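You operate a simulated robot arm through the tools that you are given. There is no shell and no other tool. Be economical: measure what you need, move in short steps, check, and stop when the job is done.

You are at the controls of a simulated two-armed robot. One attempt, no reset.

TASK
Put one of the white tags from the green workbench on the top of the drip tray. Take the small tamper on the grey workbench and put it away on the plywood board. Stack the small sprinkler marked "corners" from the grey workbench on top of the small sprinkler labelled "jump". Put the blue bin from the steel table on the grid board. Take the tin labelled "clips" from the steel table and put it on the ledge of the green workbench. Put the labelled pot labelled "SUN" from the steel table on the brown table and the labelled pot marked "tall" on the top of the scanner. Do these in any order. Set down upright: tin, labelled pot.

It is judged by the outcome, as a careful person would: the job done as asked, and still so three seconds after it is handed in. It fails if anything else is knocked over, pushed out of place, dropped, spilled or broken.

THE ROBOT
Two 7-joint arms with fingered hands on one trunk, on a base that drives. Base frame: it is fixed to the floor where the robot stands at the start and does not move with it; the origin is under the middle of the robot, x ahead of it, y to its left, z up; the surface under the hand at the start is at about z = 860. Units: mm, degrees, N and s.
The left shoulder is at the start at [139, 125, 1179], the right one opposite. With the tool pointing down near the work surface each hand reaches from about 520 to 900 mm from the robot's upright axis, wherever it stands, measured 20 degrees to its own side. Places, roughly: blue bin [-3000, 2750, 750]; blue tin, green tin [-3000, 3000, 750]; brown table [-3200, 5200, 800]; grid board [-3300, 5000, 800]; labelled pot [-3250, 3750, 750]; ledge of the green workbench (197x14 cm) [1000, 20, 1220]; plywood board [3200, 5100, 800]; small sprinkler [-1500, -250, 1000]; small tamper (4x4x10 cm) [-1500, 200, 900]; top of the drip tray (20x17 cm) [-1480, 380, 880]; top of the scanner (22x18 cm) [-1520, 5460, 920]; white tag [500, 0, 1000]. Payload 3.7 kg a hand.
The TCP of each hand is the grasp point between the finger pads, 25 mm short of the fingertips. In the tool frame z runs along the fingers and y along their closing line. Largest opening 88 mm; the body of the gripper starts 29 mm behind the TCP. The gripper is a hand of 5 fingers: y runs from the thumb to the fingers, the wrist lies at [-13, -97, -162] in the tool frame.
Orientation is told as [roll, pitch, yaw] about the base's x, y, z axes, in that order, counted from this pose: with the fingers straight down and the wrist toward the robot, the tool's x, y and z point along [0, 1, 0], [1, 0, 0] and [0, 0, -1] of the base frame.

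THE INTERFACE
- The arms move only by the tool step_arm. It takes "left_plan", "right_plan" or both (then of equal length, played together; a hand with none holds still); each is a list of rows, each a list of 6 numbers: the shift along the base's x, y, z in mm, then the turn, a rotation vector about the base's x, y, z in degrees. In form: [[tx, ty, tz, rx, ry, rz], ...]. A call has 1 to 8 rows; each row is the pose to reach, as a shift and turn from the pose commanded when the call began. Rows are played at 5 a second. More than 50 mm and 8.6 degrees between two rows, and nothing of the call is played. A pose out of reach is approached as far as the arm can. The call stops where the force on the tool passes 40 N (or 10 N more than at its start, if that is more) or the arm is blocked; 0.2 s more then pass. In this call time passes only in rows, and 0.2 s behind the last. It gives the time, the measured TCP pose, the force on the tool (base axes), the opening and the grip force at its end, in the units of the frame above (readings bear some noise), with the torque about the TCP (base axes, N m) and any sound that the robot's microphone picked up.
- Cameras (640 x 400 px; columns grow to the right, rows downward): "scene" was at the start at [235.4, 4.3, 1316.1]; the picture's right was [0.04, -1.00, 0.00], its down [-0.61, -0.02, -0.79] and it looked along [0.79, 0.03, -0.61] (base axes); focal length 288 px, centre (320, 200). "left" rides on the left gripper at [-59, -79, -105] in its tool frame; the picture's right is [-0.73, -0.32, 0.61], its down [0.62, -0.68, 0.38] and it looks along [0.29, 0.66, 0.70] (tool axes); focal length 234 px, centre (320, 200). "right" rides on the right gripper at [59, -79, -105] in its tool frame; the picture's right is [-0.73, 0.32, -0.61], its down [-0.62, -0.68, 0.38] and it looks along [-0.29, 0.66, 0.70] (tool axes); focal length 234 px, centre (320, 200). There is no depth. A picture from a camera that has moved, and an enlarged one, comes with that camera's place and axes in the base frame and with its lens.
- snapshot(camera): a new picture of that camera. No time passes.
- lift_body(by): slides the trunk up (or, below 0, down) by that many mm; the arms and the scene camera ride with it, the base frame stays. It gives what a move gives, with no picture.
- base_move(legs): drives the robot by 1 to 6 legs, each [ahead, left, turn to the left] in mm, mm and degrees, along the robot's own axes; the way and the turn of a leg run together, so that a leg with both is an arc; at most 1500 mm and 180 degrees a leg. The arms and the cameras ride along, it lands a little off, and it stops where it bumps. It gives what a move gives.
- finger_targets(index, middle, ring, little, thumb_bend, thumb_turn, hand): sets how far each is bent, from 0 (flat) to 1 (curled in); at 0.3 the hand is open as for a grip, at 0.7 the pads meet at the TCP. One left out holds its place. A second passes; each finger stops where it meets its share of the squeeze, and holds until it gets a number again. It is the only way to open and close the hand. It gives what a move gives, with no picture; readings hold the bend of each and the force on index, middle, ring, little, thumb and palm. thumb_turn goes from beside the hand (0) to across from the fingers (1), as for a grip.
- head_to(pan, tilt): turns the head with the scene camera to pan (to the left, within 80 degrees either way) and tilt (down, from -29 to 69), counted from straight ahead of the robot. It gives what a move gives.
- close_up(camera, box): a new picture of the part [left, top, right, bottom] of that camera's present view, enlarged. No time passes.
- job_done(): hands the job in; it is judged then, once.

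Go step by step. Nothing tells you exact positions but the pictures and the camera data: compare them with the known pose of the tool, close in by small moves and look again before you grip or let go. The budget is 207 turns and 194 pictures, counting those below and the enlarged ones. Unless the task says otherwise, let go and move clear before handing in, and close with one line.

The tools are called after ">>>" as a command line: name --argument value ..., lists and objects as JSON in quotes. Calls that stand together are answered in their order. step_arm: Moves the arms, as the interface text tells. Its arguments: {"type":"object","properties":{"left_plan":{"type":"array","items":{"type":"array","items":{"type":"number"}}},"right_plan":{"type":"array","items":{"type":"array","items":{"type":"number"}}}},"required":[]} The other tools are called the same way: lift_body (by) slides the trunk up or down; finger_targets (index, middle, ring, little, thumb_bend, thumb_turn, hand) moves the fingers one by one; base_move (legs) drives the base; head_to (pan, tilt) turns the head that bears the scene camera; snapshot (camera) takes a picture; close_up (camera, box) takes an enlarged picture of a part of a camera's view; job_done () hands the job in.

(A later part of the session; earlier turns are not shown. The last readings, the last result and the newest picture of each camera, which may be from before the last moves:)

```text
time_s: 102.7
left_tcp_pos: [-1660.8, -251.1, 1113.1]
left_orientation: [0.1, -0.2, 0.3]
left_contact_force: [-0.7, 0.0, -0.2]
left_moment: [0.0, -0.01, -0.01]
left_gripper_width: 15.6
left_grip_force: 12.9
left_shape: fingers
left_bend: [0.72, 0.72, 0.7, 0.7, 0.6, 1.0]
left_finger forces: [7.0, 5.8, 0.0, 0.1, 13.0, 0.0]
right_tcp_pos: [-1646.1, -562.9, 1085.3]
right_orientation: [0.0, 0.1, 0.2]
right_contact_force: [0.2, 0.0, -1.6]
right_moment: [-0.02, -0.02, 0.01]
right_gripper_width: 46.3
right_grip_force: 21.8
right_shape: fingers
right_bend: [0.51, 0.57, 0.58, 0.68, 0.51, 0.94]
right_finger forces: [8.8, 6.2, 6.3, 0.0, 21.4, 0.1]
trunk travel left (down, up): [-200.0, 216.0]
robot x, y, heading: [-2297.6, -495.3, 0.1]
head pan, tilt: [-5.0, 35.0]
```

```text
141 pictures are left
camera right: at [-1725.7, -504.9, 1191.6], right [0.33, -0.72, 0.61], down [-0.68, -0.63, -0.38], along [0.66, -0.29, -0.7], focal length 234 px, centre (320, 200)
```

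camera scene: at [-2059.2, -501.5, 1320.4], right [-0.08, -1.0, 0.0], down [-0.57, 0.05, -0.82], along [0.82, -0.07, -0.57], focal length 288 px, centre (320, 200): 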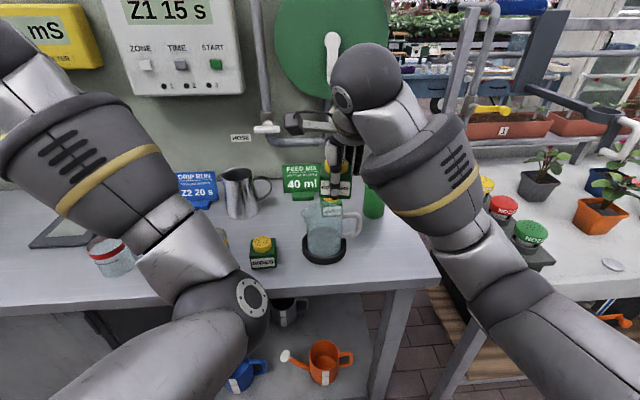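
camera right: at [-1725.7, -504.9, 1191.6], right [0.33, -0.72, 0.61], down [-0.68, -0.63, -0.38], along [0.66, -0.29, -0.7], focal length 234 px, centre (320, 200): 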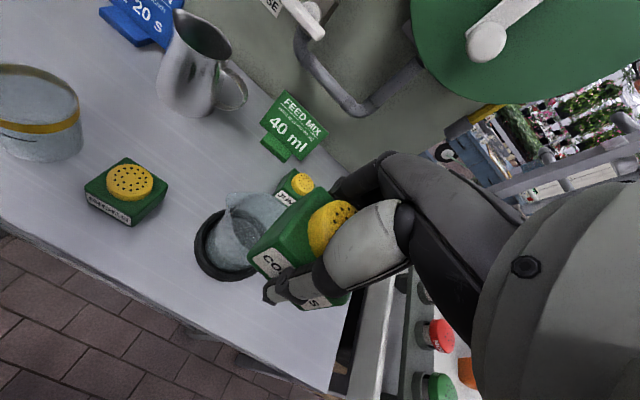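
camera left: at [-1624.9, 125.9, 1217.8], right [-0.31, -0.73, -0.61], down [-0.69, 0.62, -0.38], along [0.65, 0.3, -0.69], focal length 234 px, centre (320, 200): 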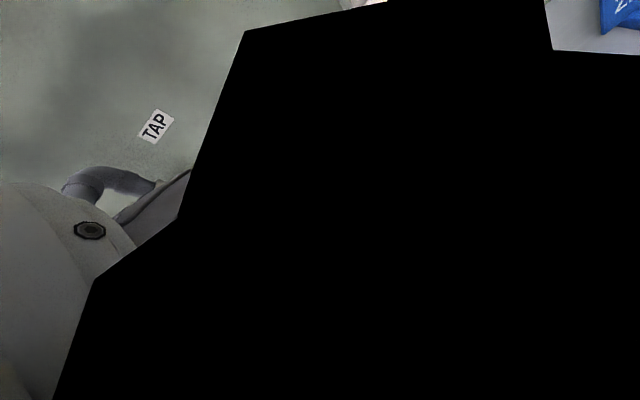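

JUMP ≈ (-1457,-580) just behind the jug (rim ≈ z 990). Move the base forward 100 and refine.

>>> base_move --legs '[[100, 0, 0]]'

>>> step_arm --right_plan '[[20, 0, 0, 0, 0, 0]]'

>>> snapshot --camera "right"

>>> close_up --camera "scene" --box '[220, 100, 460, 300]'

```text
time_s: 103.8
left_tcp_pos: [-1560.1, -249.8, 1113.4]
left_orientation: [0.1, -0.2, 0.4]
left_contact_force: [-0.1, -0.2, -0.7]
left_moment: [0.01, 0.01, 0.01]
left_gripper_width: 15.3
left_grip_force: 12.8
left_shape: fingers
left_bend: [0.72, 0.72, 0.7, 0.7, 0.6, 1.0]
left_finger forces: [6.8, 5.8, 0.0, 0.1, 13.1, 0.0]
right_tcp_pos: [-1547.5, -561.2, 1084.9]
right_orientation: [-0.1, 0.1, 0.3]
right_contact_force: [0.1, -0.2, -1.1]
right_moment: [-0.01, -0.01, 0.0]
right_gripper_width: 46.2
right_grip_force: 21.1
right_shape: fingers
right_bend: [0.51, 0.57, 0.58, 0.68, 0.51, 0.94]
right_finger forces: [8.8, 6.3, 6.3, 0.1, 21.3, 0.0]
trunk travel left (down, up): [-200.0, 216.0]
robot x, y, heading: [-2197.4, -496.4, 0.3]
head pan, tilt: [-5.0, 35.0]
```

```text
time_s: 104.2
left_tcp_pos: [-1559.9, -249.3, 1112.8]
left_orientation: [0.1, -0.2, 0.4]
left_contact_force: [0.4, -0.1, 0.2]
left_moment: [0.0, -0.02, 0.0]
left_gripper_width: 15.3
left_grip_force: 13.4
left_shape: fingers
left_bend: [0.72, 0.72, 0.7, 0.7, 0.6, 1.0]
left_finger forces: [6.9, 5.9, 0.0, 0.0, 13.1, 0.0]
right_tcp_pos: [-1526.7, -560.8, 1084.8]
right_orientation: [0.1, 0.0, 0.3]
right_contact_force: [0.4, 0.0, -1.4]
right_moment: [0.02, 0.06, 0.01]
right_gripper_width: 46.5
right_grip_force: 21.6
right_shape: fingers
right_bend: [0.51, 0.57, 0.58, 0.68, 0.51, 0.94]
right_finger forces: [8.8, 6.3, 6.3, 0.0, 21.3, 0.1]
trunk travel left (down, up): [-200.0, 216.0]
robot x, y, heading: [-2196.9, -494.5, 0.5]
head pan, tilt: [-5.0, 35.0]
```

```text
140 pictures are left
camera right: at [-1606.0, -503.1, 1191.6], right [0.33, -0.72, 0.61], down [-0.68, -0.63, -0.38], along [0.66, -0.29, -0.7], focal length 234 px, centre (320, 200)
```

right: 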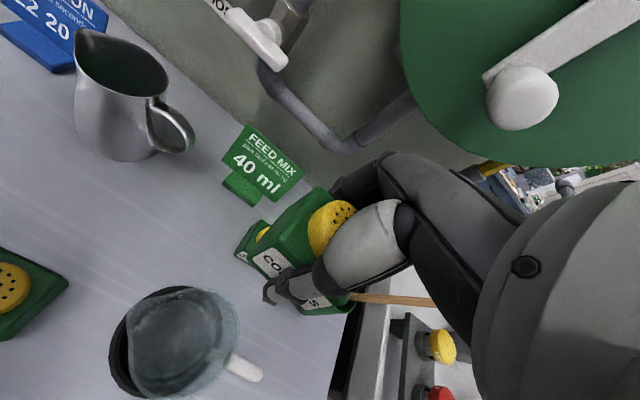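

```text
2.00 times, centred on (340, 200) of scene
camera zoom: at [-1959.6, -500.6, 1320.3], right [-0.08, -1.0, 0.0], down [-0.57, 0.05, -0.82], along [0.82, -0.07, -0.57], focal length 577 px, centre (280, 200)
```

zoom: 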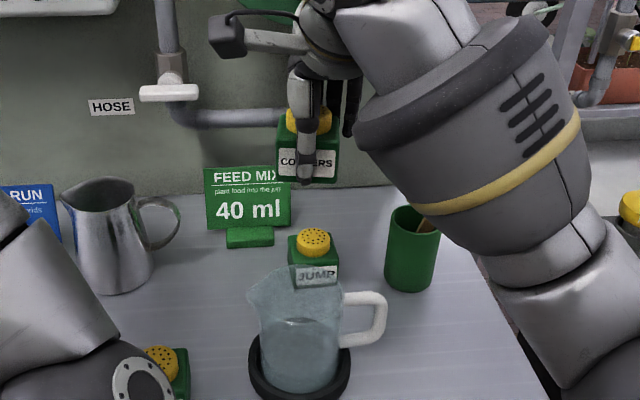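

>>> step_arm --right_plan '[[24, -8, 0, 0, 0, 0], [48, -15, 0, 0, 0, 0], [72, -22, 0, 0, 0, 0], [72, -22, -40, 0, 0, 0]]'

>>> snapshot --camera "right"

>>> close_up --camera "scene" --box '[270, 130, 410, 260]'

```text
time_s: 105.2
left_tcp_pos: [-1559.5, -249.2, 1113.0]
left_orientation: [0.2, -0.1, 0.4]
left_contact_force: [0.2, 0.0, -0.7]
left_moment: [-0.02, 0.03, 0.01]
left_gripper_width: 15.1
left_grip_force: 12.9
left_shape: fingers
left_bend: [0.72, 0.72, 0.7, 0.7, 0.6, 1.0]
left_finger forces: [6.8, 6.0, 0.0, 0.0, 13.0, 0.0]
right_tcp_pos: [-1453.9, -582.8, 1043.4]
right_orientation: [0.0, -0.1, 0.3]
right_contact_force: [0.7, -0.2, -1.1]
right_moment: [-0.04, 0.0, 0.01]
right_gripper_width: 46.2
right_grip_force: 21.2
right_shape: fingers
right_bend: [0.51, 0.57, 0.58, 0.68, 0.51, 0.94]
right_finger forces: [8.8, 6.1, 6.2, 0.1, 21.2, 0.0]
trunk travel left (down, up): [-200.0, 216.0]
robot x, y, heading: [-2194.1, -497.9, 0.3]
head pan, tilt: [-5.0, 35.0]
```

```text
138 pictures are left
camera right: at [-1532.5, -525.5, 1149.2], right [0.33, -0.72, 0.61], down [-0.68, -0.63, -0.38], along [0.66, -0.29, -0.7], focal length 234 px, centre (320, 200)
```

right: 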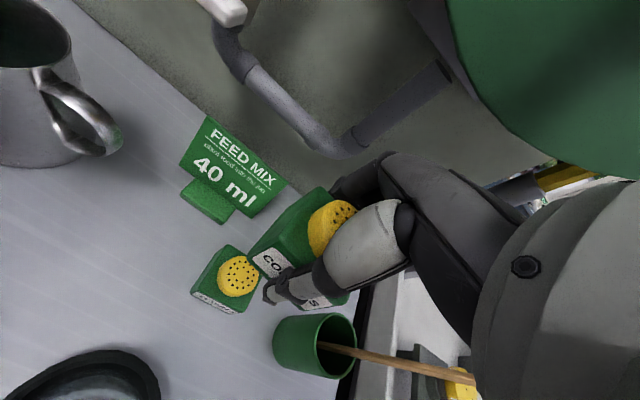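

```text
3.08 times, centred on (340, 195) of scene
camera zoom: at [-1959.0, -501.0, 1320.0], right [-0.08, -1.0, 0.0], down [-0.57, 0.05, -0.82], along [0.82, -0.07, -0.57], focal length 888 px, centre (258, 215)
```

zoom: 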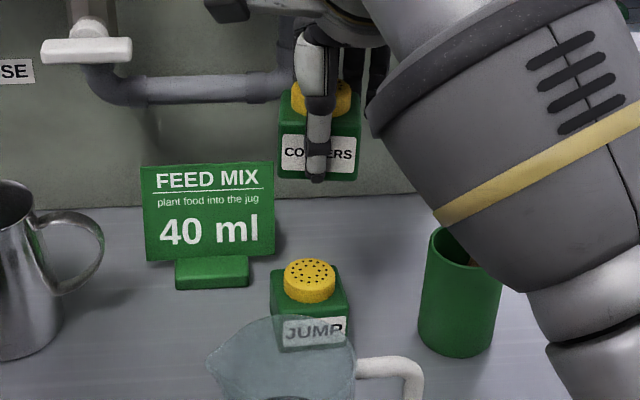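

JUMP cap confirmed at (-1457,-581); held box centre lines up. Descend toward it.

>>> step_arm --right_plan '[[-2, 1, -35, 0, 0, 0], [-2, 1, -65, 0, 0, 0], [-2, 1, -82, 0, 0, 0]]'

>>> close_up --camera "right" --box '[180, 150, 420, 350]'

>>> close_up --camera "scene" --box '[270, 130, 410, 260]'

```text
time_s: 106.0
left_tcp_pos: [-1561.5, -249.1, 1113.0]
left_orientation: [0.0, -0.2, 0.5]
left_contact_force: [-0.6, 0.6, -1.4]
left_moment: [0.01, -0.02, -0.01]
left_gripper_width: 15.4
left_grip_force: 12.7
left_shape: fingers
left_bend: [0.72, 0.72, 0.7, 0.7, 0.6, 1.0]
left_finger forces: [6.9, 6.0, 0.0, 0.0, 13.0, 0.0]
right_tcp_pos: [-1457.1, -582.9, 963.9]
right_orientation: [-0.1, 0.0, 0.3]
right_contact_force: [-0.6, 0.5, -1.3]
right_moment: [0.01, 0.01, 0.0]
right_gripper_width: 46.3
right_grip_force: 21.2
right_shape: fingers
right_bend: [0.51, 0.57, 0.58, 0.68, 0.51, 0.94]
right_finger forces: [8.7, 6.3, 6.2, 0.1, 21.1, 0.0]
trunk travel left (down, up): [-200.0, 216.0]
robot x, y, heading: [-2195.4, -493.1, 0.3]
head pan, tilt: [-5.0, 35.0]
```

```text
2.00 times, centred on (300, 250) of right
camera zoom: at [-1536.1, -525.1, 1070.3], right [0.33, -0.72, 0.61], down [-0.68, -0.63, -0.38], along [0.66, -0.29, -0.7], focal length 468 px, centre (360, 100)
```

zoom: 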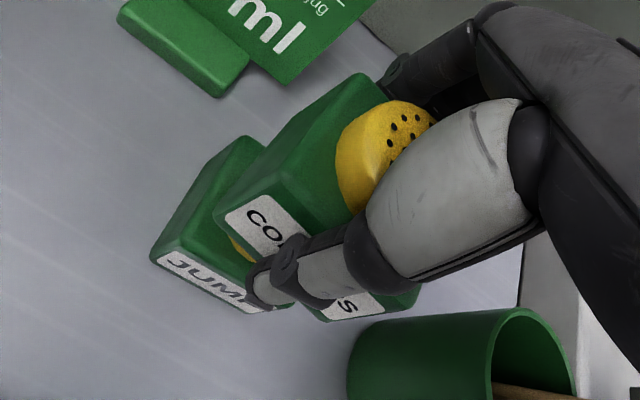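

```text
3.08 times, centred on (340, 195) of scene
camera zoom: at [-1959.7, -500.8, 1320.3], right [-0.08, -1.0, 0.0], down [-0.57, 0.05, -0.82], along [0.82, -0.07, -0.57], focal length 888 px, centre (258, 215)
```

zoom: 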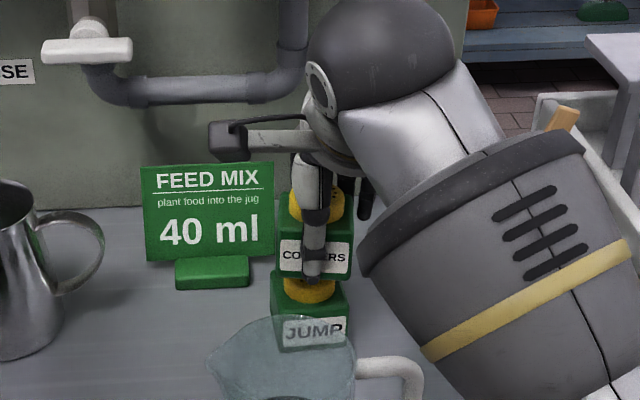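

Aligned. Lower in small steps until contact.

>>> step_arm --right_plan '[[0, 1, -5, 0, 0, 0], [0, 1, -9, 0, 0, 0], [0, 1, -13, 0, 0, 0]]'

>>> close_up --camera "right" --box '[180, 150, 420, 350]'

>>> close_up --camera "scene" --box '[310, 170, 380, 250]'

```text
time_s: 106.8
left_tcp_pos: [-1560.4, -250.0, 1112.9]
left_orientation: [0.1, -0.3, 0.3]
left_contact_force: [-0.7, 0.6, -0.7]
left_moment: [0.02, 0.03, 0.0]
left_gripper_width: 15.3
left_grip_force: 13.0
left_shape: fingers
left_bend: [0.72, 0.72, 0.7, 0.7, 0.6, 1.0]
left_finger forces: [6.9, 5.8, 0.0, 0.0, 13.0, 0.0]
right_tcp_pos: [-1457.2, -581.6, 950.6]
right_orientation: [0.0, 0.0, 0.3]
right_contact_force: [-0.4, 1.2, -0.7]
right_moment: [0.0, -0.03, -0.01]
right_gripper_width: 46.4
right_grip_force: 21.4
right_shape: fingers
right_bend: [0.51, 0.57, 0.58, 0.68, 0.51, 0.94]
right_finger forces: [8.7, 6.2, 6.2, 0.0, 21.1, 0.0]
trunk travel left (down, up): [-200.0, 216.0]
robot x, y, heading: [-2198.5, -495.0, 0.1]
head pan, tilt: [-5.0, 35.0]
```

```text
2.00 times, centred on (300, 250) of right
camera zoom: at [-1536.8, -523.4, 1057.1], right [0.33, -0.72, 0.61], down [-0.68, -0.63, -0.38], along [0.66, -0.29, -0.7], focal length 468 px, centre (360, 100)
```

zoom: 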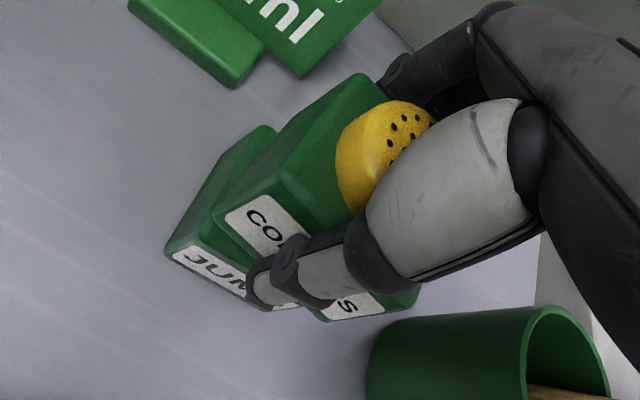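

```text
5.00 times, centred on (345, 210) of scene
camera zoom: at [-1959.8, -500.8, 1320.3], right [-0.08, -1.0, 0.0], down [-0.57, 0.05, -0.82], along [0.82, -0.07, -0.57], focal length 1442 px, centre (195, 150)
```

zoom: 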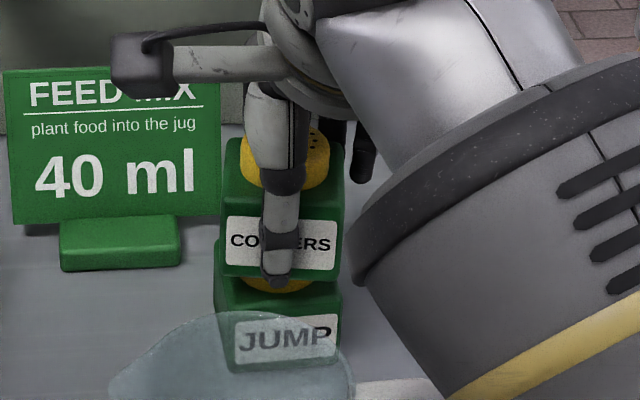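

>>> step_arm --right_plan '[[0, 0, -3, 0, 0, 0], [0, 0, -6, 0, 0, 0]]'

>>> close_up --camera "scene" --box '[310, 170, 380, 250]'

```text
time_s: 107.4
left_tcp_pos: [-1561.6, -249.7, 1115.0]
left_orientation: [0.2, -0.3, 0.4]
left_contact_force: [0.3, 0.5, -0.3]
left_moment: [0.03, 0.05, 0.03]
left_gripper_width: 15.3
left_grip_force: 13.1
left_shape: fingers
left_bend: [0.72, 0.72, 0.7, 0.7, 0.6, 1.0]
left_finger forces: [6.9, 5.9, 0.1, 0.0, 13.0, 0.0]
right_tcp_pos: [-1456.5, -581.0, 949.2]
right_orientation: [0.0, -0.5, 0.3]
right_contact_force: [-0.7, -0.2, 12.4]
right_moment: [-0.05, -0.21, 0.0]
right_gripper_width: 45.9
right_grip_force: 22.7
right_shape: fingers
right_bend: [0.51, 0.57, 0.58, 0.68, 0.51, 0.94]
right_finger forces: [8.5, 6.6, 6.8, 0.1, 22.9, 0.0]
trunk travel left (down, up): [-200.0, 216.0]
robot x, y, heading: [-2198.3, -498.4, 0.4]
head pan, tilt: [-5.0, 35.0]
```

```text
5.00 times, centred on (345, 210) of scene
camera zoom: at [-1962.0, -500.7, 1321.2], right [-0.08, -1.0, 0.0], down [-0.57, 0.05, -0.82], along [0.82, -0.07, -0.57], focal length 1442 px, centre (195, 150)
```

zoom: 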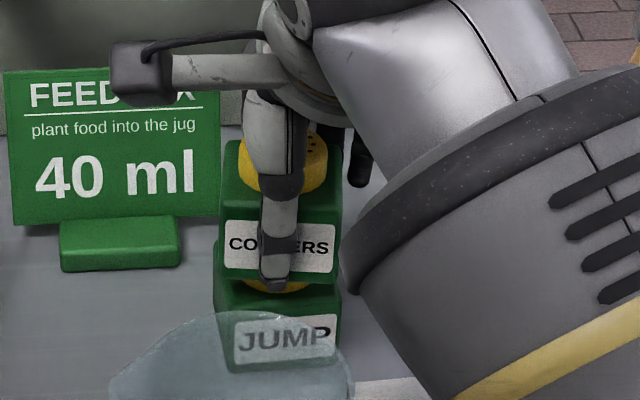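

Contact (12 N). Ease up to unload, then open gently.

>>> step_arm --right_plan '[[0, 0, 4, 0, 0, 0]]'

>>> finger_targets --hand "right" --index 0.44 --middle 0.44 --ring 0.44 --little 0.44 --thumb_bend 0.44

>>> close_up --camera "scene" --box '[310, 170, 380, 250]'

>>> close_up --camera "right" --box '[180, 150, 420, 350]'

```text
time_s: 107.8
left_tcp_pos: [-1562.5, -248.1, 1115.1]
left_orientation: [0.2, -0.3, 0.4]
left_contact_force: [0.3, 0.1, -0.4]
left_moment: [0.01, -0.02, 0.01]
left_gripper_width: 15.5
left_grip_force: 12.8
left_shape: fingers
left_bend: [0.72, 0.72, 0.7, 0.7, 0.6, 1.0]
left_finger forces: [7.0, 5.9, 0.0, 0.0, 13.0, 0.0]
right_tcp_pos: [-1457.8, -581.3, 948.8]
right_orientation: [0.0, 0.0, 0.3]
right_contact_force: [1.5, 0.3, 9.2]
right_moment: [-0.03, -0.27, 0.03]
right_gripper_width: 46.0
right_grip_force: 22.5
right_shape: fingers
right_bend: [0.5, 0.57, 0.58, 0.68, 0.51, 0.94]
right_finger forces: [9.0, 6.9, 7.2, 0.0, 21.8, 0.0]
trunk travel left (down, up): [-200.0, 216.0]
robot x, y, heading: [-2197.4, -495.3, 0.0]
head pan, tilt: [-5.0, 35.0]
```

```text
time_s: 108.8
left_tcp_pos: [-1561.9, -249.6, 1113.1]
left_orientation: [0.0, -0.2, 0.3]
left_contact_force: [-0.7, 0.3, -0.3]
left_moment: [0.01, -0.01, -0.04]
left_gripper_width: 15.2
left_grip_force: 13.2
left_shape: fingers
left_bend: [0.72, 0.72, 0.7, 0.7, 0.6, 1.0]
left_finger forces: [6.9, 6.0, 0.0, 0.1, 13.0, 0.0]
right_tcp_pos: [-1458.2, -582.1, 947.3]
right_orientation: [0.1, 0.0, 0.3]
right_contact_force: [-0.2, 0.1, -0.7]
right_moment: [0.04, -0.05, 0.0]
right_gripper_width: 56.3
right_grip_force: 0.8
right_shape: fingers
right_bend: [0.44, 0.44, 0.44, 0.44, 0.43, 0.97]
right_finger forces: [0.6, 0.0, 0.1, 0.0, 0.7, 0.0]
trunk travel left (down, up): [-200.0, 216.0]
robot x, y, heading: [-2194.4, -494.3, 0.2]
head pan, tilt: [-5.0, 35.0]
```

```text
5.00 times, centred on (345, 210) of scene
camera zoom: at [-1960.0, -500.8, 1320.4], right [-0.08, -1.0, 0.0], down [-0.57, 0.05, -0.82], along [0.82, -0.07, -0.57], focal length 1442 px, centre (195, 150)
```

zoom: 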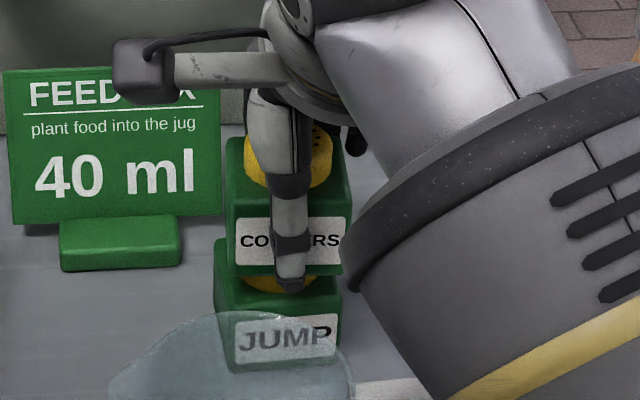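

```text
2.00 times, centred on (300, 250) of right
camera zoom: at [-1536.5, -523.9, 1054.4], right [0.33, -0.72, 0.61], down [-0.68, -0.63, -0.38], along [0.66, -0.29, -0.7], focal length 468 px, centre (360, 100)
```

zoom: 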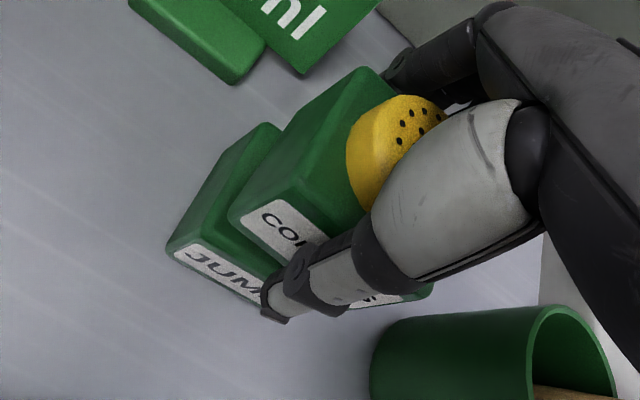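

>>> finger_targets --hand "right" --index 0.36 --middle 0.36 --ring 0.36 --little 0.36 --thumb_bend 0.38

>>> close_up --camera "scene" --box '[310, 170, 380, 250]'

>>> close_up --camera "right" --box '[180, 150, 420, 350]'

```text
time_s: 109.8
left_tcp_pos: [-1561.3, -250.2, 1113.0]
left_orientation: [0.1, -0.1, 0.3]
left_contact_force: [0.0, 0.0, -0.4]
left_moment: [-0.03, 0.02, 0.02]
left_gripper_width: 15.4
left_grip_force: 13.2
left_shape: fingers
left_bend: [0.72, 0.72, 0.7, 0.7, 0.6, 1.0]
left_finger forces: [6.8, 6.0, 0.1, 0.0, 13.0, 0.0]
right_tcp_pos: [-1457.9, -581.2, 948.0]
right_orientation: [0.0, 0.0, 0.3]
right_contact_force: [-0.3, 0.2, -0.2]
right_moment: [0.02, -0.03, 0.01]
right_gripper_width: 69.4
right_grip_force: 0.0
right_shape: fingers
right_bend: [0.36, 0.36, 0.36, 0.36, 0.38, 0.97]
right_finger forces: [0.0, 0.0, 0.1, 0.0, 0.0, 0.0]
trunk travel left (down, up): [-200.0, 216.0]
robot x, y, heading: [-2198.5, -498.5, 0.6]
head pan, tilt: [-5.0, 35.0]
```

```text
5.00 times, centred on (345, 210) of scene
camera zoom: at [-1960.1, -500.8, 1320.4], right [-0.08, -1.0, 0.0], down [-0.57, 0.05, -0.82], along [0.82, -0.07, -0.57], focal length 1442 px, centre (195, 150)
```

zoom: 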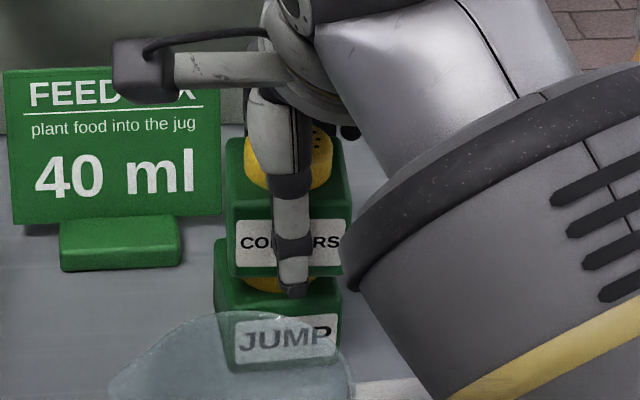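

```text
2.00 times, centred on (300, 250) of right
camera zoom: at [-1536.6, -523.8, 1054.6], right [0.33, -0.72, 0.61], down [-0.68, -0.63, -0.38], along [0.66, -0.29, -0.7], focal length 468 px, centre (360, 100)
```

zoom: 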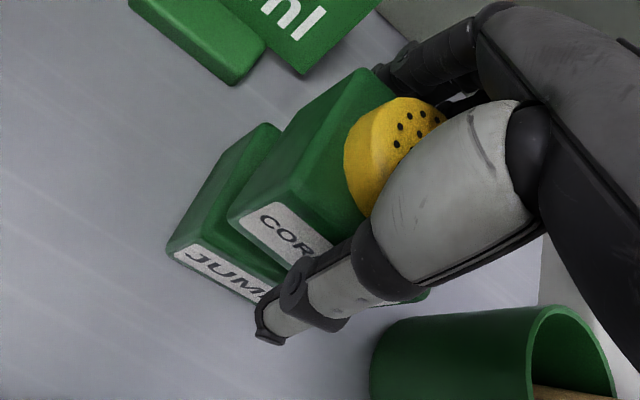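

Released and stable. Lift the hand straight up and clear, and check the stack.

>>> step_arm --right_plan '[[0, 0, 20, 0, 0, 0], [0, 0, 60, 0, 0, 0], [0, 0, 105, 0, 0, 0], [-20, 5, 145, 0, 0, 0], [-60, 10, 165, 0, 0, 0]]'

>>> close_up --camera "scene" --box '[240, 130, 420, 280]'

```text
time_s: 111.0
left_tcp_pos: [-1562.1, -252.2, 1115.0]
left_orientation: [0.2, -0.3, 0.3]
left_contact_force: [-0.2, -0.5, 0.0]
left_moment: [0.04, -0.02, 0.02]
left_gripper_width: 15.3
left_grip_force: 12.3
left_shape: fingers
left_bend: [0.72, 0.72, 0.7, 0.7, 0.6, 1.0]
left_finger forces: [6.9, 6.0, 0.1, 0.0, 13.0, 0.0]
right_tcp_pos: [-1521.8, -573.9, 1114.8]
right_orientation: [0.2, 0.0, 0.3]
right_contact_force: [-0.8, 0.0, -0.6]
right_moment: [-0.01, -0.02, -0.01]
right_gripper_width: 69.9
right_grip_force: 0.0
right_shape: fingers
right_bend: [0.36, 0.36, 0.36, 0.36, 0.38, 0.97]
right_finger forces: [0.0, 0.0, 0.1, 0.0, 0.0, 0.0]
trunk travel left (down, up): [-200.0, 216.0]
robot x, y, heading: [-2197.3, -494.1, -0.1]
head pan, tilt: [-5.0, 35.0]
```

```text
2.67 times, centred on (330, 205) of scene
camera zoom: at [-1961.2, -504.0, 1320.7], right [-0.08, -1.0, 0.0], down [-0.57, 0.05, -0.82], along [0.82, -0.07, -0.57], focal length 769 px, centre (293, 187)
```

zoom: 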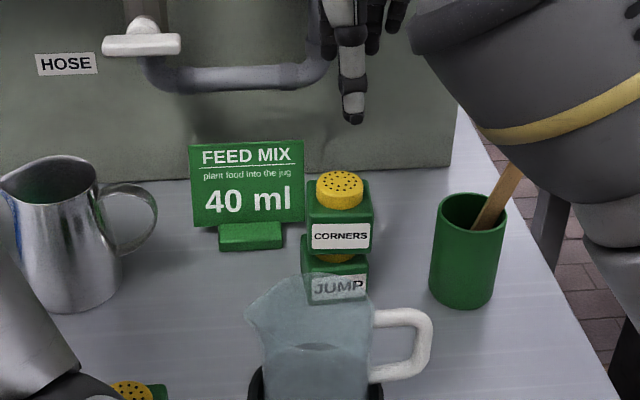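

Stack is good. Raise the trunk, back away and slide back along the aisle to the open area, then look toward the steel table.

>>> lift_body --by 100

>>> base_move --legs '[[-135, 0, 0], [0, 1000, 0], [0, 1000, 0]]'

>>> head_to --pan 78 --tilt 22

>>> snapshot --camera "scene"

```text
time_s: 112.3
left_tcp_pos: [-1561.5, -249.7, 1212.1]
left_orientation: [0.1, -0.3, 0.4]
left_contact_force: [0.1, -0.4, -0.3]
left_moment: [-0.01, -0.01, 0.0]
left_gripper_width: 15.2
left_grip_force: 12.8
left_shape: fingers
left_bend: [0.72, 0.72, 0.7, 0.7, 0.6, 1.0]
left_finger forces: [6.9, 5.9, 0.0, 0.1, 13.2, 0.1]
right_tcp_pos: [-1518.3, -570.9, 1213.2]
right_orientation: [0.1, -0.1, 0.1]
right_contact_force: [-1.9, -0.1, 3.4]
right_moment: [-0.03, -0.15, -0.01]
right_gripper_width: 69.8
right_grip_force: 1.5
right_shape: fingers
right_bend: [0.36, 0.37, 0.36, 0.36, 0.38, 0.97]
right_finger forces: [0.0, 3.4, 0.0, 0.0, 0.0, 0.0]
trunk travel left (down, up): [-300.0, 115.0]
robot x, y, heading: [-2198.8, -493.2, 0.2]
head pan, tilt: [-5.0, 35.0]
```

```text
time_s: 131.1
left_tcp_pos: [-1710.9, 1753.8, 1212.7]
left_orientation: [0.1, -0.2, 0.0]
left_contact_force: [-0.5, 0.4, -0.6]
left_moment: [-0.04, -0.01, -0.01]
left_gripper_width: 15.3
left_grip_force: 12.7
left_shape: fingers
left_bend: [0.72, 0.72, 0.7, 0.7, 0.6, 1.0]
left_finger forces: [6.9, 6.0, 0.0, 0.0, 13.0, 0.0]
right_tcp_pos: [-1668.8, 1430.8, 1214.5]
right_orientation: [0.0, -0.1, -0.1]
right_contact_force: [0.8, -0.5, 0.4]
right_moment: [-0.02, -0.01, 0.02]
right_gripper_width: 69.7
right_grip_force: 0.1
right_shape: fingers
right_bend: [0.36, 0.36, 0.36, 0.36, 0.38, 0.97]
right_finger forces: [0.0, 0.1, 0.0, 0.0, 0.0, 0.0]
trunk travel left (down, up): [-300.0, 115.0]
robot x, y, heading: [-2345.0, 1511.7, -0.5]
head pan, tilt: [-5.0, 35.0]
```

```text
time_s: 132.7
left_tcp_pos: [-1712.3, 1754.3, 1213.8]
left_orientation: [0.1, -0.2, 0.1]
left_contact_force: [0.4, 0.2, -0.9]
left_moment: [-0.03, -0.02, 0.01]
left_gripper_width: 15.6
left_grip_force: 13.3
left_shape: fingers
left_bend: [0.72, 0.72, 0.7, 0.7, 0.6, 1.0]
left_finger forces: [6.8, 5.9, 0.1, 0.0, 13.1, 0.1]
right_tcp_pos: [-1669.5, 1430.5, 1213.5]
right_orientation: [0.0, 0.0, -0.2]
right_contact_force: [0.0, -0.2, -0.7]
right_moment: [-0.03, 0.0, -0.01]
right_gripper_width: 70.0
right_grip_force: 0.0
right_shape: fingers
right_bend: [0.36, 0.36, 0.36, 0.36, 0.38, 0.97]
right_finger forces: [0.0, 0.0, 0.0, 0.1, 0.0, 0.0]
trunk travel left (down, up): [-300.0, 115.0]
robot x, y, heading: [-2342.8, 1508.4, 0.1]
head pan, tilt: [78.0, 22.0]
```

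```text
126 pictures are left
camera scene: at [-2266.9, 1603.4, 1445.2], right [0.98, -0.21, 0.0], down [-0.08, -0.37, -0.93], along [0.19, 0.91, -0.37], focal length 288 px, centre (320, 200)
```

scene: 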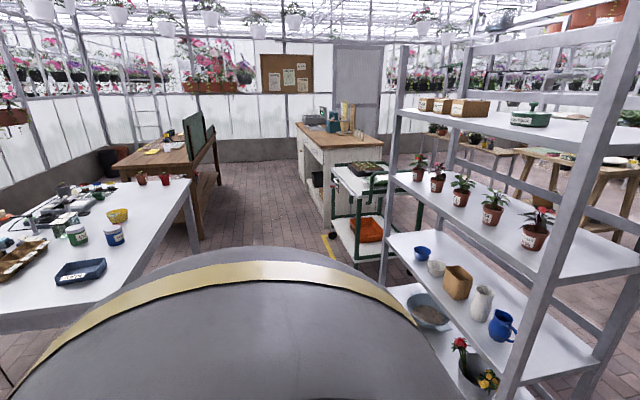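

Now I see the steel table (left), shelf on the right. A brief finger touch was logged while lifting; I'll look back at the grey bench to check nothing was disturbed.

>>> head_to --pan -68 --tilt 15

>>> snapshot --camera "scene"

```text
time_s: 135.0
left_tcp_pos: [-1710.7, 1754.8, 1212.7]
left_orientation: [0.0, -0.2, 0.0]
left_contact_force: [0.4, 0.1, -1.1]
left_moment: [0.01, -0.05, -0.01]
left_gripper_width: 15.1
left_grip_force: 13.0
left_shape: fingers
left_bend: [0.72, 0.72, 0.7, 0.7, 0.6, 1.0]
left_finger forces: [6.8, 6.1, 0.0, 0.0, 13.0, 0.0]
right_tcp_pos: [-1668.6, 1431.5, 1213.5]
right_orientation: [0.0, 0.1, -0.2]
right_contact_force: [-0.6, -0.9, 0.0]
right_moment: [-0.01, -0.01, 0.0]
right_gripper_width: 69.5
right_grip_force: 0.0
right_shape: fingers
right_bend: [0.36, 0.36, 0.36, 0.36, 0.38, 0.97]
right_finger forces: [0.1, 0.1, 0.0, 0.0, 0.0, 0.0]
trunk travel left (down, up): [-300.0, 115.0]
robot x, y, heading: [-2348.1, 1514.9, -0.1]
head pan, tilt: [-68.0, 15.0]
```

```text
125 pictures are left
camera scene: at [-2251.4, 1426.0, 1456.6], right [-0.93, -0.37, 0.0], down [-0.1, 0.24, -0.97], along [0.36, -0.9, -0.26], focal length 288 px, centre (320, 200)
```

scene: 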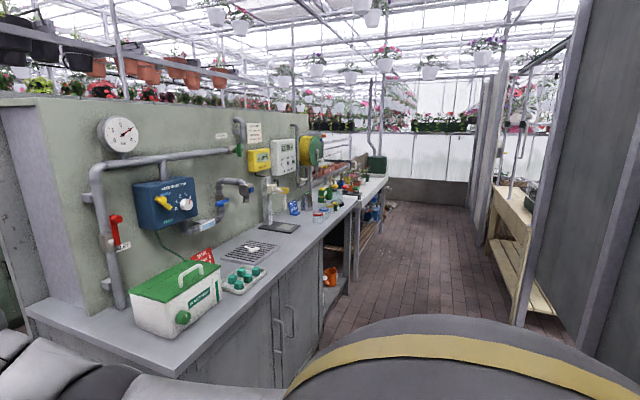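

>>> close_up --camera "scene" --box '[280, 180, 370, 240]'

```text
6.67 times, centred on (325, 210) of scene
camera zoom: at [-2251.4, 1426.0, 1456.6], right [-0.93, -0.37, 0.0], down [-0.1, 0.24, -0.97], along [0.36, -0.9, -0.26], focal length 1923 px, centre (287, 133)
```

zoom: 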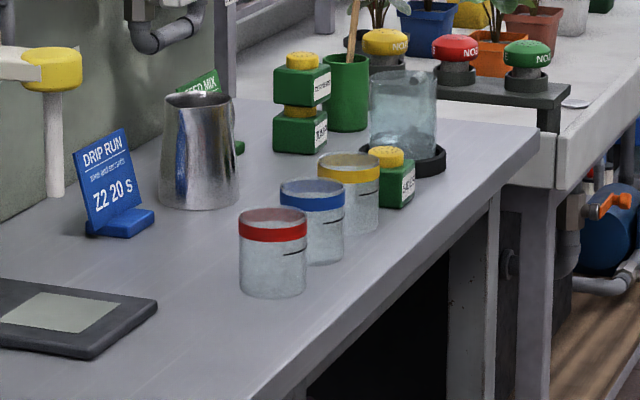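

Grey bench is all in order. Now turn to face the steel table (edge x≈-2815) and slide along it to y≈2900.

>>> base_move --legs '[[100, 300, 0], [0, 0, 180], [0, -1080, 0]]'

>>> head_to --pan 0 --tilt 38

>>> snapshot --camera "scene"

```text
time_s: 154.9
left_tcp_pos: [-2915.7, 2600.6, 1214.5]
left_orientation: [0.1, -0.3, -177.1]
left_contact_force: [0.1, -0.9, -0.4]
left_moment: [0.03, 0.0, -0.03]
left_gripper_width: 14.3
left_grip_force: 12.4
left_shape: fingers
left_bend: [0.73, 0.72, 0.7, 0.7, 0.61, 1.0]
left_finger forces: [7.0, 5.1, 0.1, 0.0, 12.2, 0.0]
right_tcp_pos: [-2973.0, 2922.1, 1214.8]
right_orientation: [0.0, 0.1, -177.2]
right_contact_force: [0.2, -0.2, -0.2]
right_moment: [-0.02, -0.02, 0.0]
right_gripper_width: 70.0
right_grip_force: 0.1
right_shape: fingers
right_bend: [0.36, 0.36, 0.36, 0.36, 0.38, 0.97]
right_finger forces: [0.1, 0.0, 0.0, 0.0, 0.0, 0.1]
trunk travel left (down, up): [-300.0, 115.0]
robot x, y, heading: [-2293.2, 2874.5, -177.2]
head pan, tilt: [-68.0, 15.0]
```

```text
time_s: 156.2
left_tcp_pos: [-2915.1, 2601.2, 1213.0]
left_orientation: [0.1, -0.2, -177.1]
left_contact_force: [0.0, 0.0, -1.3]
left_moment: [0.03, 0.0, -0.02]
left_gripper_width: 14.3
left_grip_force: 12.5
left_shape: fingers
left_bend: [0.73, 0.72, 0.7, 0.7, 0.61, 1.0]
left_finger forces: [7.1, 5.1, 0.0, 0.0, 12.2, 0.0]
right_tcp_pos: [-2972.5, 2921.1, 1213.4]
right_orientation: [0.1, 0.0, -177.2]
right_contact_force: [-0.2, -1.0, -0.2]
right_moment: [0.02, 0.02, 0.0]
right_gripper_width: 69.7
right_grip_force: 0.0
right_shape: fingers
right_bend: [0.36, 0.36, 0.36, 0.36, 0.38, 0.97]
right_finger forces: [0.0, 0.1, 0.0, 0.1, 0.0, 0.0]
trunk travel left (down, up): [-300.0, 115.0]
robot x, y, heading: [-2292.2, 2874.2, -177.2]
head pan, tilt: [0.0, 38.0]
```

```text
123 pictures are left
camera scene: at [-2443.1, 2868.4, 1420.1], right [-0.05, 1.0, 0.0], down [0.61, 0.03, -0.79], along [-0.79, -0.04, -0.62], focal length 288 px, centre (320, 200)
```

scene: 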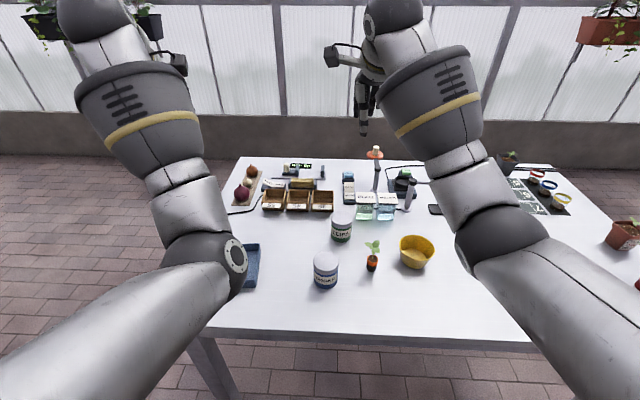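

>>> close_up --camera "scene" --box '[220, 150, 460, 300]'

>>> close_up --camera "scene" --box '[480, 140, 640, 300]'

>>> snapshot --camera "right"

>>> snapshot --camera "left"

```text
2.67 times, centred on (340, 225) of scene
camera zoom: at [-2443.1, 2868.4, 1420.1], right [-0.05, 1.0, 0.0], down [0.61, 0.03, -0.79], along [-0.79, -0.04, -0.62], focal length 769 px, centre (267, 133)
```

zoom: 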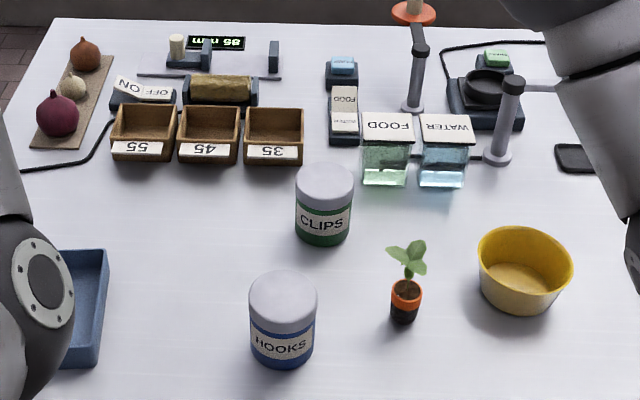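

```text
2.50 times, centred on (560, 220) of scene
camera zoom: at [-2443.1, 2868.4, 1420.1], right [-0.05, 1.0, 0.0], down [0.61, 0.03, -0.79], along [-0.79, -0.04, -0.62], focal length 721 px, centre (-280, 150)
```

zoom: 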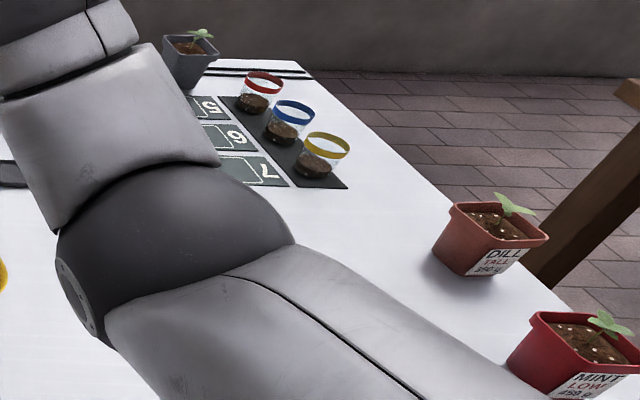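

```text
120 pictures are left
camera right: at [-2890.5, 2866.3, 1319.8], right [-0.36, 0.71, 0.61], down [0.65, 0.66, -0.38], along [-0.67, 0.26, -0.7], focal length 234 px, centre (320, 200)
```

right: 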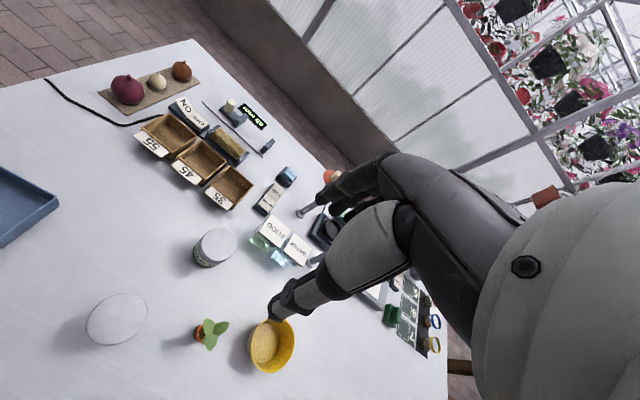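

```text
119 pictures are left
camera left: at [-2838.6, 2664.3, 1318.5], right [0.28, 0.74, -0.61], down [0.71, -0.59, -0.39], along [-0.64, -0.32, -0.69], focal length 234 px, centre (320, 200)
```

left: 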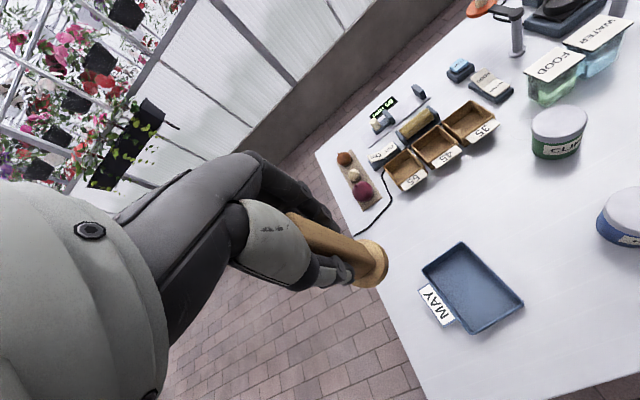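

Bin "MAY" ≈ 135×95 mm at about (-2931,2635), slightly rotated; CLIPS is the green tin; DILL TALL is on the right end. I'll fetch the bin first: shift left so it's in front of my right hand, and lower the trunk.

>>> base_move --legs '[[0, 400, 4]]'

>>> lift_body --by -190

>>> head_to --pan -10 --tilt 45

>>> snapshot --camera "scene"

>>> snapshot --camera "right"

```text
time_s: 160.3
left_tcp_pos: [-2855.8, 2156.3, 1212.0]
left_orientation: [0.2, -0.3, -172.6]
left_contact_force: [0.8, 0.3, -1.2]
left_moment: [-0.01, 0.03, 0.01]
left_gripper_width: 14.1
left_grip_force: 12.7
left_shape: fingers
left_bend: [0.73, 0.72, 0.7, 0.7, 0.61, 1.0]
left_finger forces: [7.1, 5.0, 0.1, 0.0, 12.2, 0.0]
right_tcp_pos: [-2938.9, 2469.4, 1213.6]
right_orientation: [0.0, 0.0, -172.6]
right_contact_force: [0.0, -0.6, 0.6]
right_moment: [-0.01, -0.01, 0.0]
right_gripper_width: 69.6
right_grip_force: 0.1
right_shape: fingers
right_bend: [0.36, 0.36, 0.36, 0.36, 0.38, 0.97]
right_finger forces: [0.0, 0.1, 0.1, 0.1, 0.0, 0.0]
trunk travel left (down, up): [-300.0, 115.0]
robot x, y, heading: [-2255.7, 2480.2, -172.7]
head pan, tilt: [0.0, 38.0]
```

```text
time_s: 162.4
left_tcp_pos: [-2892.6, 2151.5, 867.3]
left_orientation: [0.2, 17.7, -172.5]
left_contact_force: [0.2, -0.5, -1.0]
left_moment: [0.02, -0.02, -0.02]
left_gripper_width: 14.1
left_grip_force: 12.1
left_shape: fingers
left_bend: [0.73, 0.72, 0.7, 0.7, 0.61, 1.0]
left_finger forces: [7.1, 5.1, 0.1, 0.1, 12.2, 0.0]
right_tcp_pos: [-2937.1, 2470.7, 1025.1]
right_orientation: [0.0, -0.1, -172.7]
right_contact_force: [0.0, 0.2, 0.3]
right_moment: [0.01, 0.02, 0.03]
right_gripper_width: 69.7
right_grip_force: 0.1
right_shape: fingers
right_bend: [0.36, 0.36, 0.36, 0.36, 0.38, 0.97]
right_finger forces: [0.0, 0.1, 0.1, 0.0, 0.1, 0.0]
trunk travel left (down, up): [-110.0, 306.0]
robot x, y, heading: [-2256.2, 2479.8, -172.5]
head pan, tilt: [0.0, 38.0]
```

```text
time_s: 163.1
left_tcp_pos: [-2892.6, 2151.2, 865.7]
left_orientation: [0.1, 17.7, -172.7]
left_contact_force: [0.3, 0.2, -0.9]
left_moment: [-0.02, 0.0, 0.0]
left_gripper_width: 14.0
left_grip_force: 12.1
left_shape: fingers
left_bend: [0.73, 0.72, 0.7, 0.7, 0.61, 1.0]
left_finger forces: [7.2, 5.1, 0.0, 0.0, 12.3, 0.0]
right_tcp_pos: [-2939.3, 2470.8, 1022.5]
right_orientation: [0.0, 0.0, -172.7]
right_contact_force: [0.0, 0.0, -0.3]
right_moment: [-0.02, 0.01, -0.02]
right_gripper_width: 69.7
right_grip_force: 0.1
right_shape: fingers
right_bend: [0.36, 0.36, 0.36, 0.36, 0.38, 0.97]
right_finger forces: [0.1, 0.0, 0.1, 0.0, 0.0, 0.0]
trunk travel left (down, up): [-110.0, 306.0]
robot x, y, heading: [-2253.9, 2478.7, -172.6]
head pan, tilt: [-10.0, 45.0]
```

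```text
118 pictures are left
camera scene: at [-2585.7, 2450.8, 1202.4], right [0.05, 1.0, 0.0], down [0.71, -0.03, -0.71], along [-0.71, 0.03, -0.71], focal length 288 px, centre (320, 200)
```

scene: 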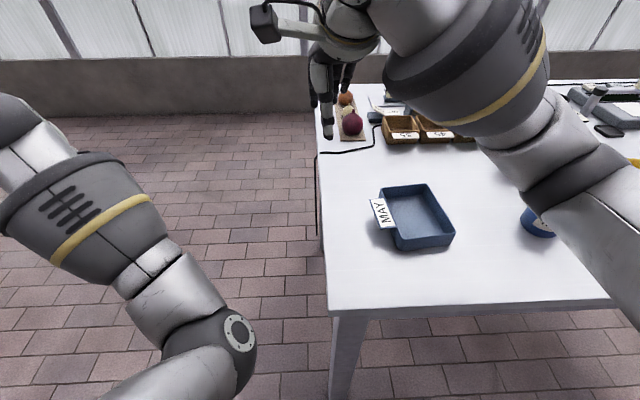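

```text
117 pictures are left
camera right: at [-2852.8, 2422.1, 1129.7], right [-0.41, 0.68, 0.61], down [0.6, 0.71, -0.38], along [-0.69, 0.2, -0.7], focal length 234 px, centre (320, 200)
```

right: 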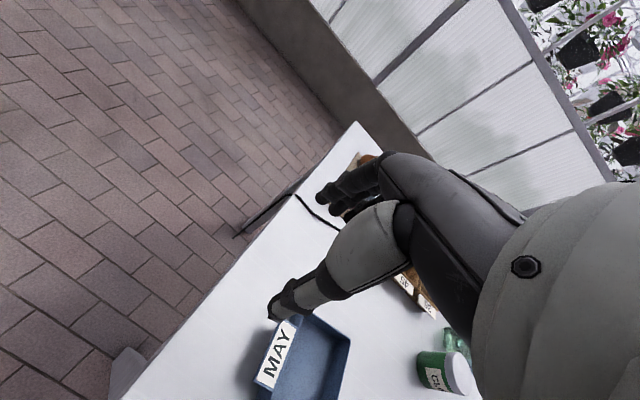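

Left arm dipped lower than expected (trunk leans); it's clear of the table, I'll remember to raise before sliding. Zoom on the bin to get its height.

>>> close_up --camera "scene" --box '[350, 165, 480, 265]'

>>> close_up --camera "right" --box '[220, 280, 420, 400]'

```text
4.00 times, centred on (415, 215) of scene
camera zoom: at [-2585.7, 2450.8, 1202.4], right [0.05, 1.0, 0.0], down [0.71, -0.03, -0.71], along [-0.71, 0.03, -0.71], focal length 1154 px, centre (-60, 140)
```

zoom: 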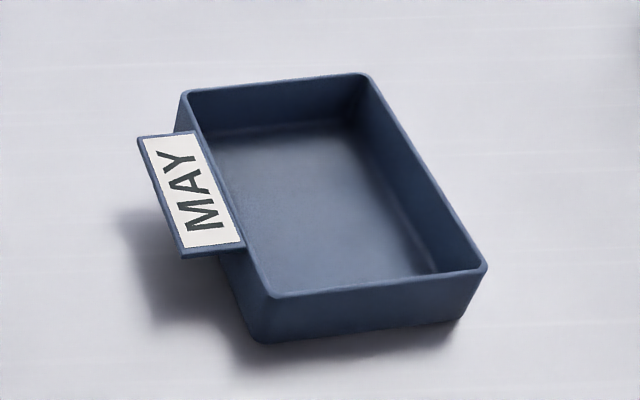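

```text
3.20 times, centred on (320, 340) of right
camera zoom: at [-2852.8, 2422.1, 1129.7], right [-0.41, 0.68, 0.61], down [0.6, 0.71, -0.38], along [-0.69, 0.2, -0.7], focal length 749 px, centre (320, -248)
```

zoom: 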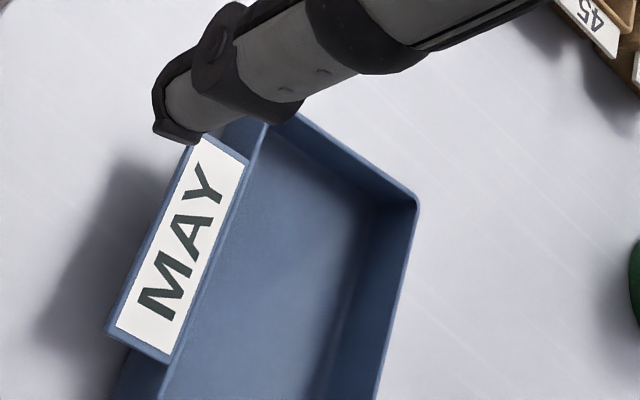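

Triangulation gives bin rim z≈835 (table ≈800), near wall midpoint ≈(-2864,2638). I'll pinch that near wall with the right hand; set a moderate opening and move above it.

>>> finger_targets --hand "right" --index 0.47 --middle 0.47 --ring 0.47 --little 0.47 --thumb_bend 0.47 --thumb_turn 1

>>> step_arm --right_plan '[[20, 40, 0, 0, 0, 0], [40, 80, -15, 0, 0, 0], [60, 120, -40, 0, 0, 0], [72, 150, -75, 0, 0, 0], [75, 167, -115, 0, 0, 0]]'

>>> snapshot --camera "right"

>>> close_up --camera "scene" --box '[340, 130, 500, 270]'

```text
time_s: 164.1
left_tcp_pos: [-2891.7, 2151.5, 865.7]
left_orientation: [0.2, 17.7, -172.6]
left_contact_force: [-0.8, 0.0, -1.2]
left_moment: [0.05, 0.01, 0.01]
left_gripper_width: 13.8
left_grip_force: 12.2
left_shape: fingers
left_bend: [0.73, 0.72, 0.7, 0.7, 0.61, 1.0]
left_finger forces: [7.1, 5.0, 0.0, 0.0, 12.2, 0.0]
right_tcp_pos: [-2939.2, 2470.1, 1023.7]
right_orientation: [0.0, -0.1, -172.6]
right_contact_force: [0.5, 0.0, -1.4]
right_moment: [-0.05, 0.01, -0.03]
right_gripper_width: 48.7
right_grip_force: 0.1
right_shape: fingers
right_bend: [0.47, 0.47, 0.47, 0.47, 0.47, 1.0]
right_finger forces: [0.1, 0.1, 0.0, 0.0, 0.0, 0.0]
trunk travel left (down, up): [-110.0, 306.0]
robot x, y, heading: [-2255.7, 2481.0, -172.8]
head pan, tilt: [-10.0, 45.0]
```

```text
refused: row 3 steps farther than a row can; nothing moved
```

```text
114 pictures are left
camera right: at [-2852.7, 2422.1, 1129.7], right [-0.41, 0.68, 0.61], down [0.6, 0.71, -0.38], along [-0.69, 0.2, -0.7], focal length 234 px, centre (320, 200)
```

right: 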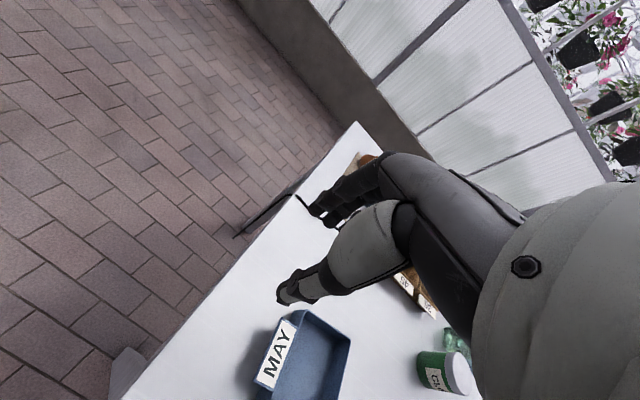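

```text
2.86 times, centred on (420, 200) of scene
camera zoom: at [-2585.6, 2450.8, 1202.4], right [0.05, 1.0, 0.0], down [0.71, -0.03, -0.71], along [-0.71, 0.03, -0.71], focal length 824 px, centre (34, 200)
```

zoom: 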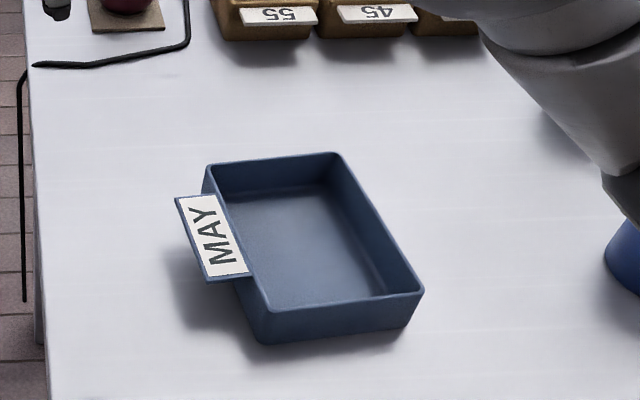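

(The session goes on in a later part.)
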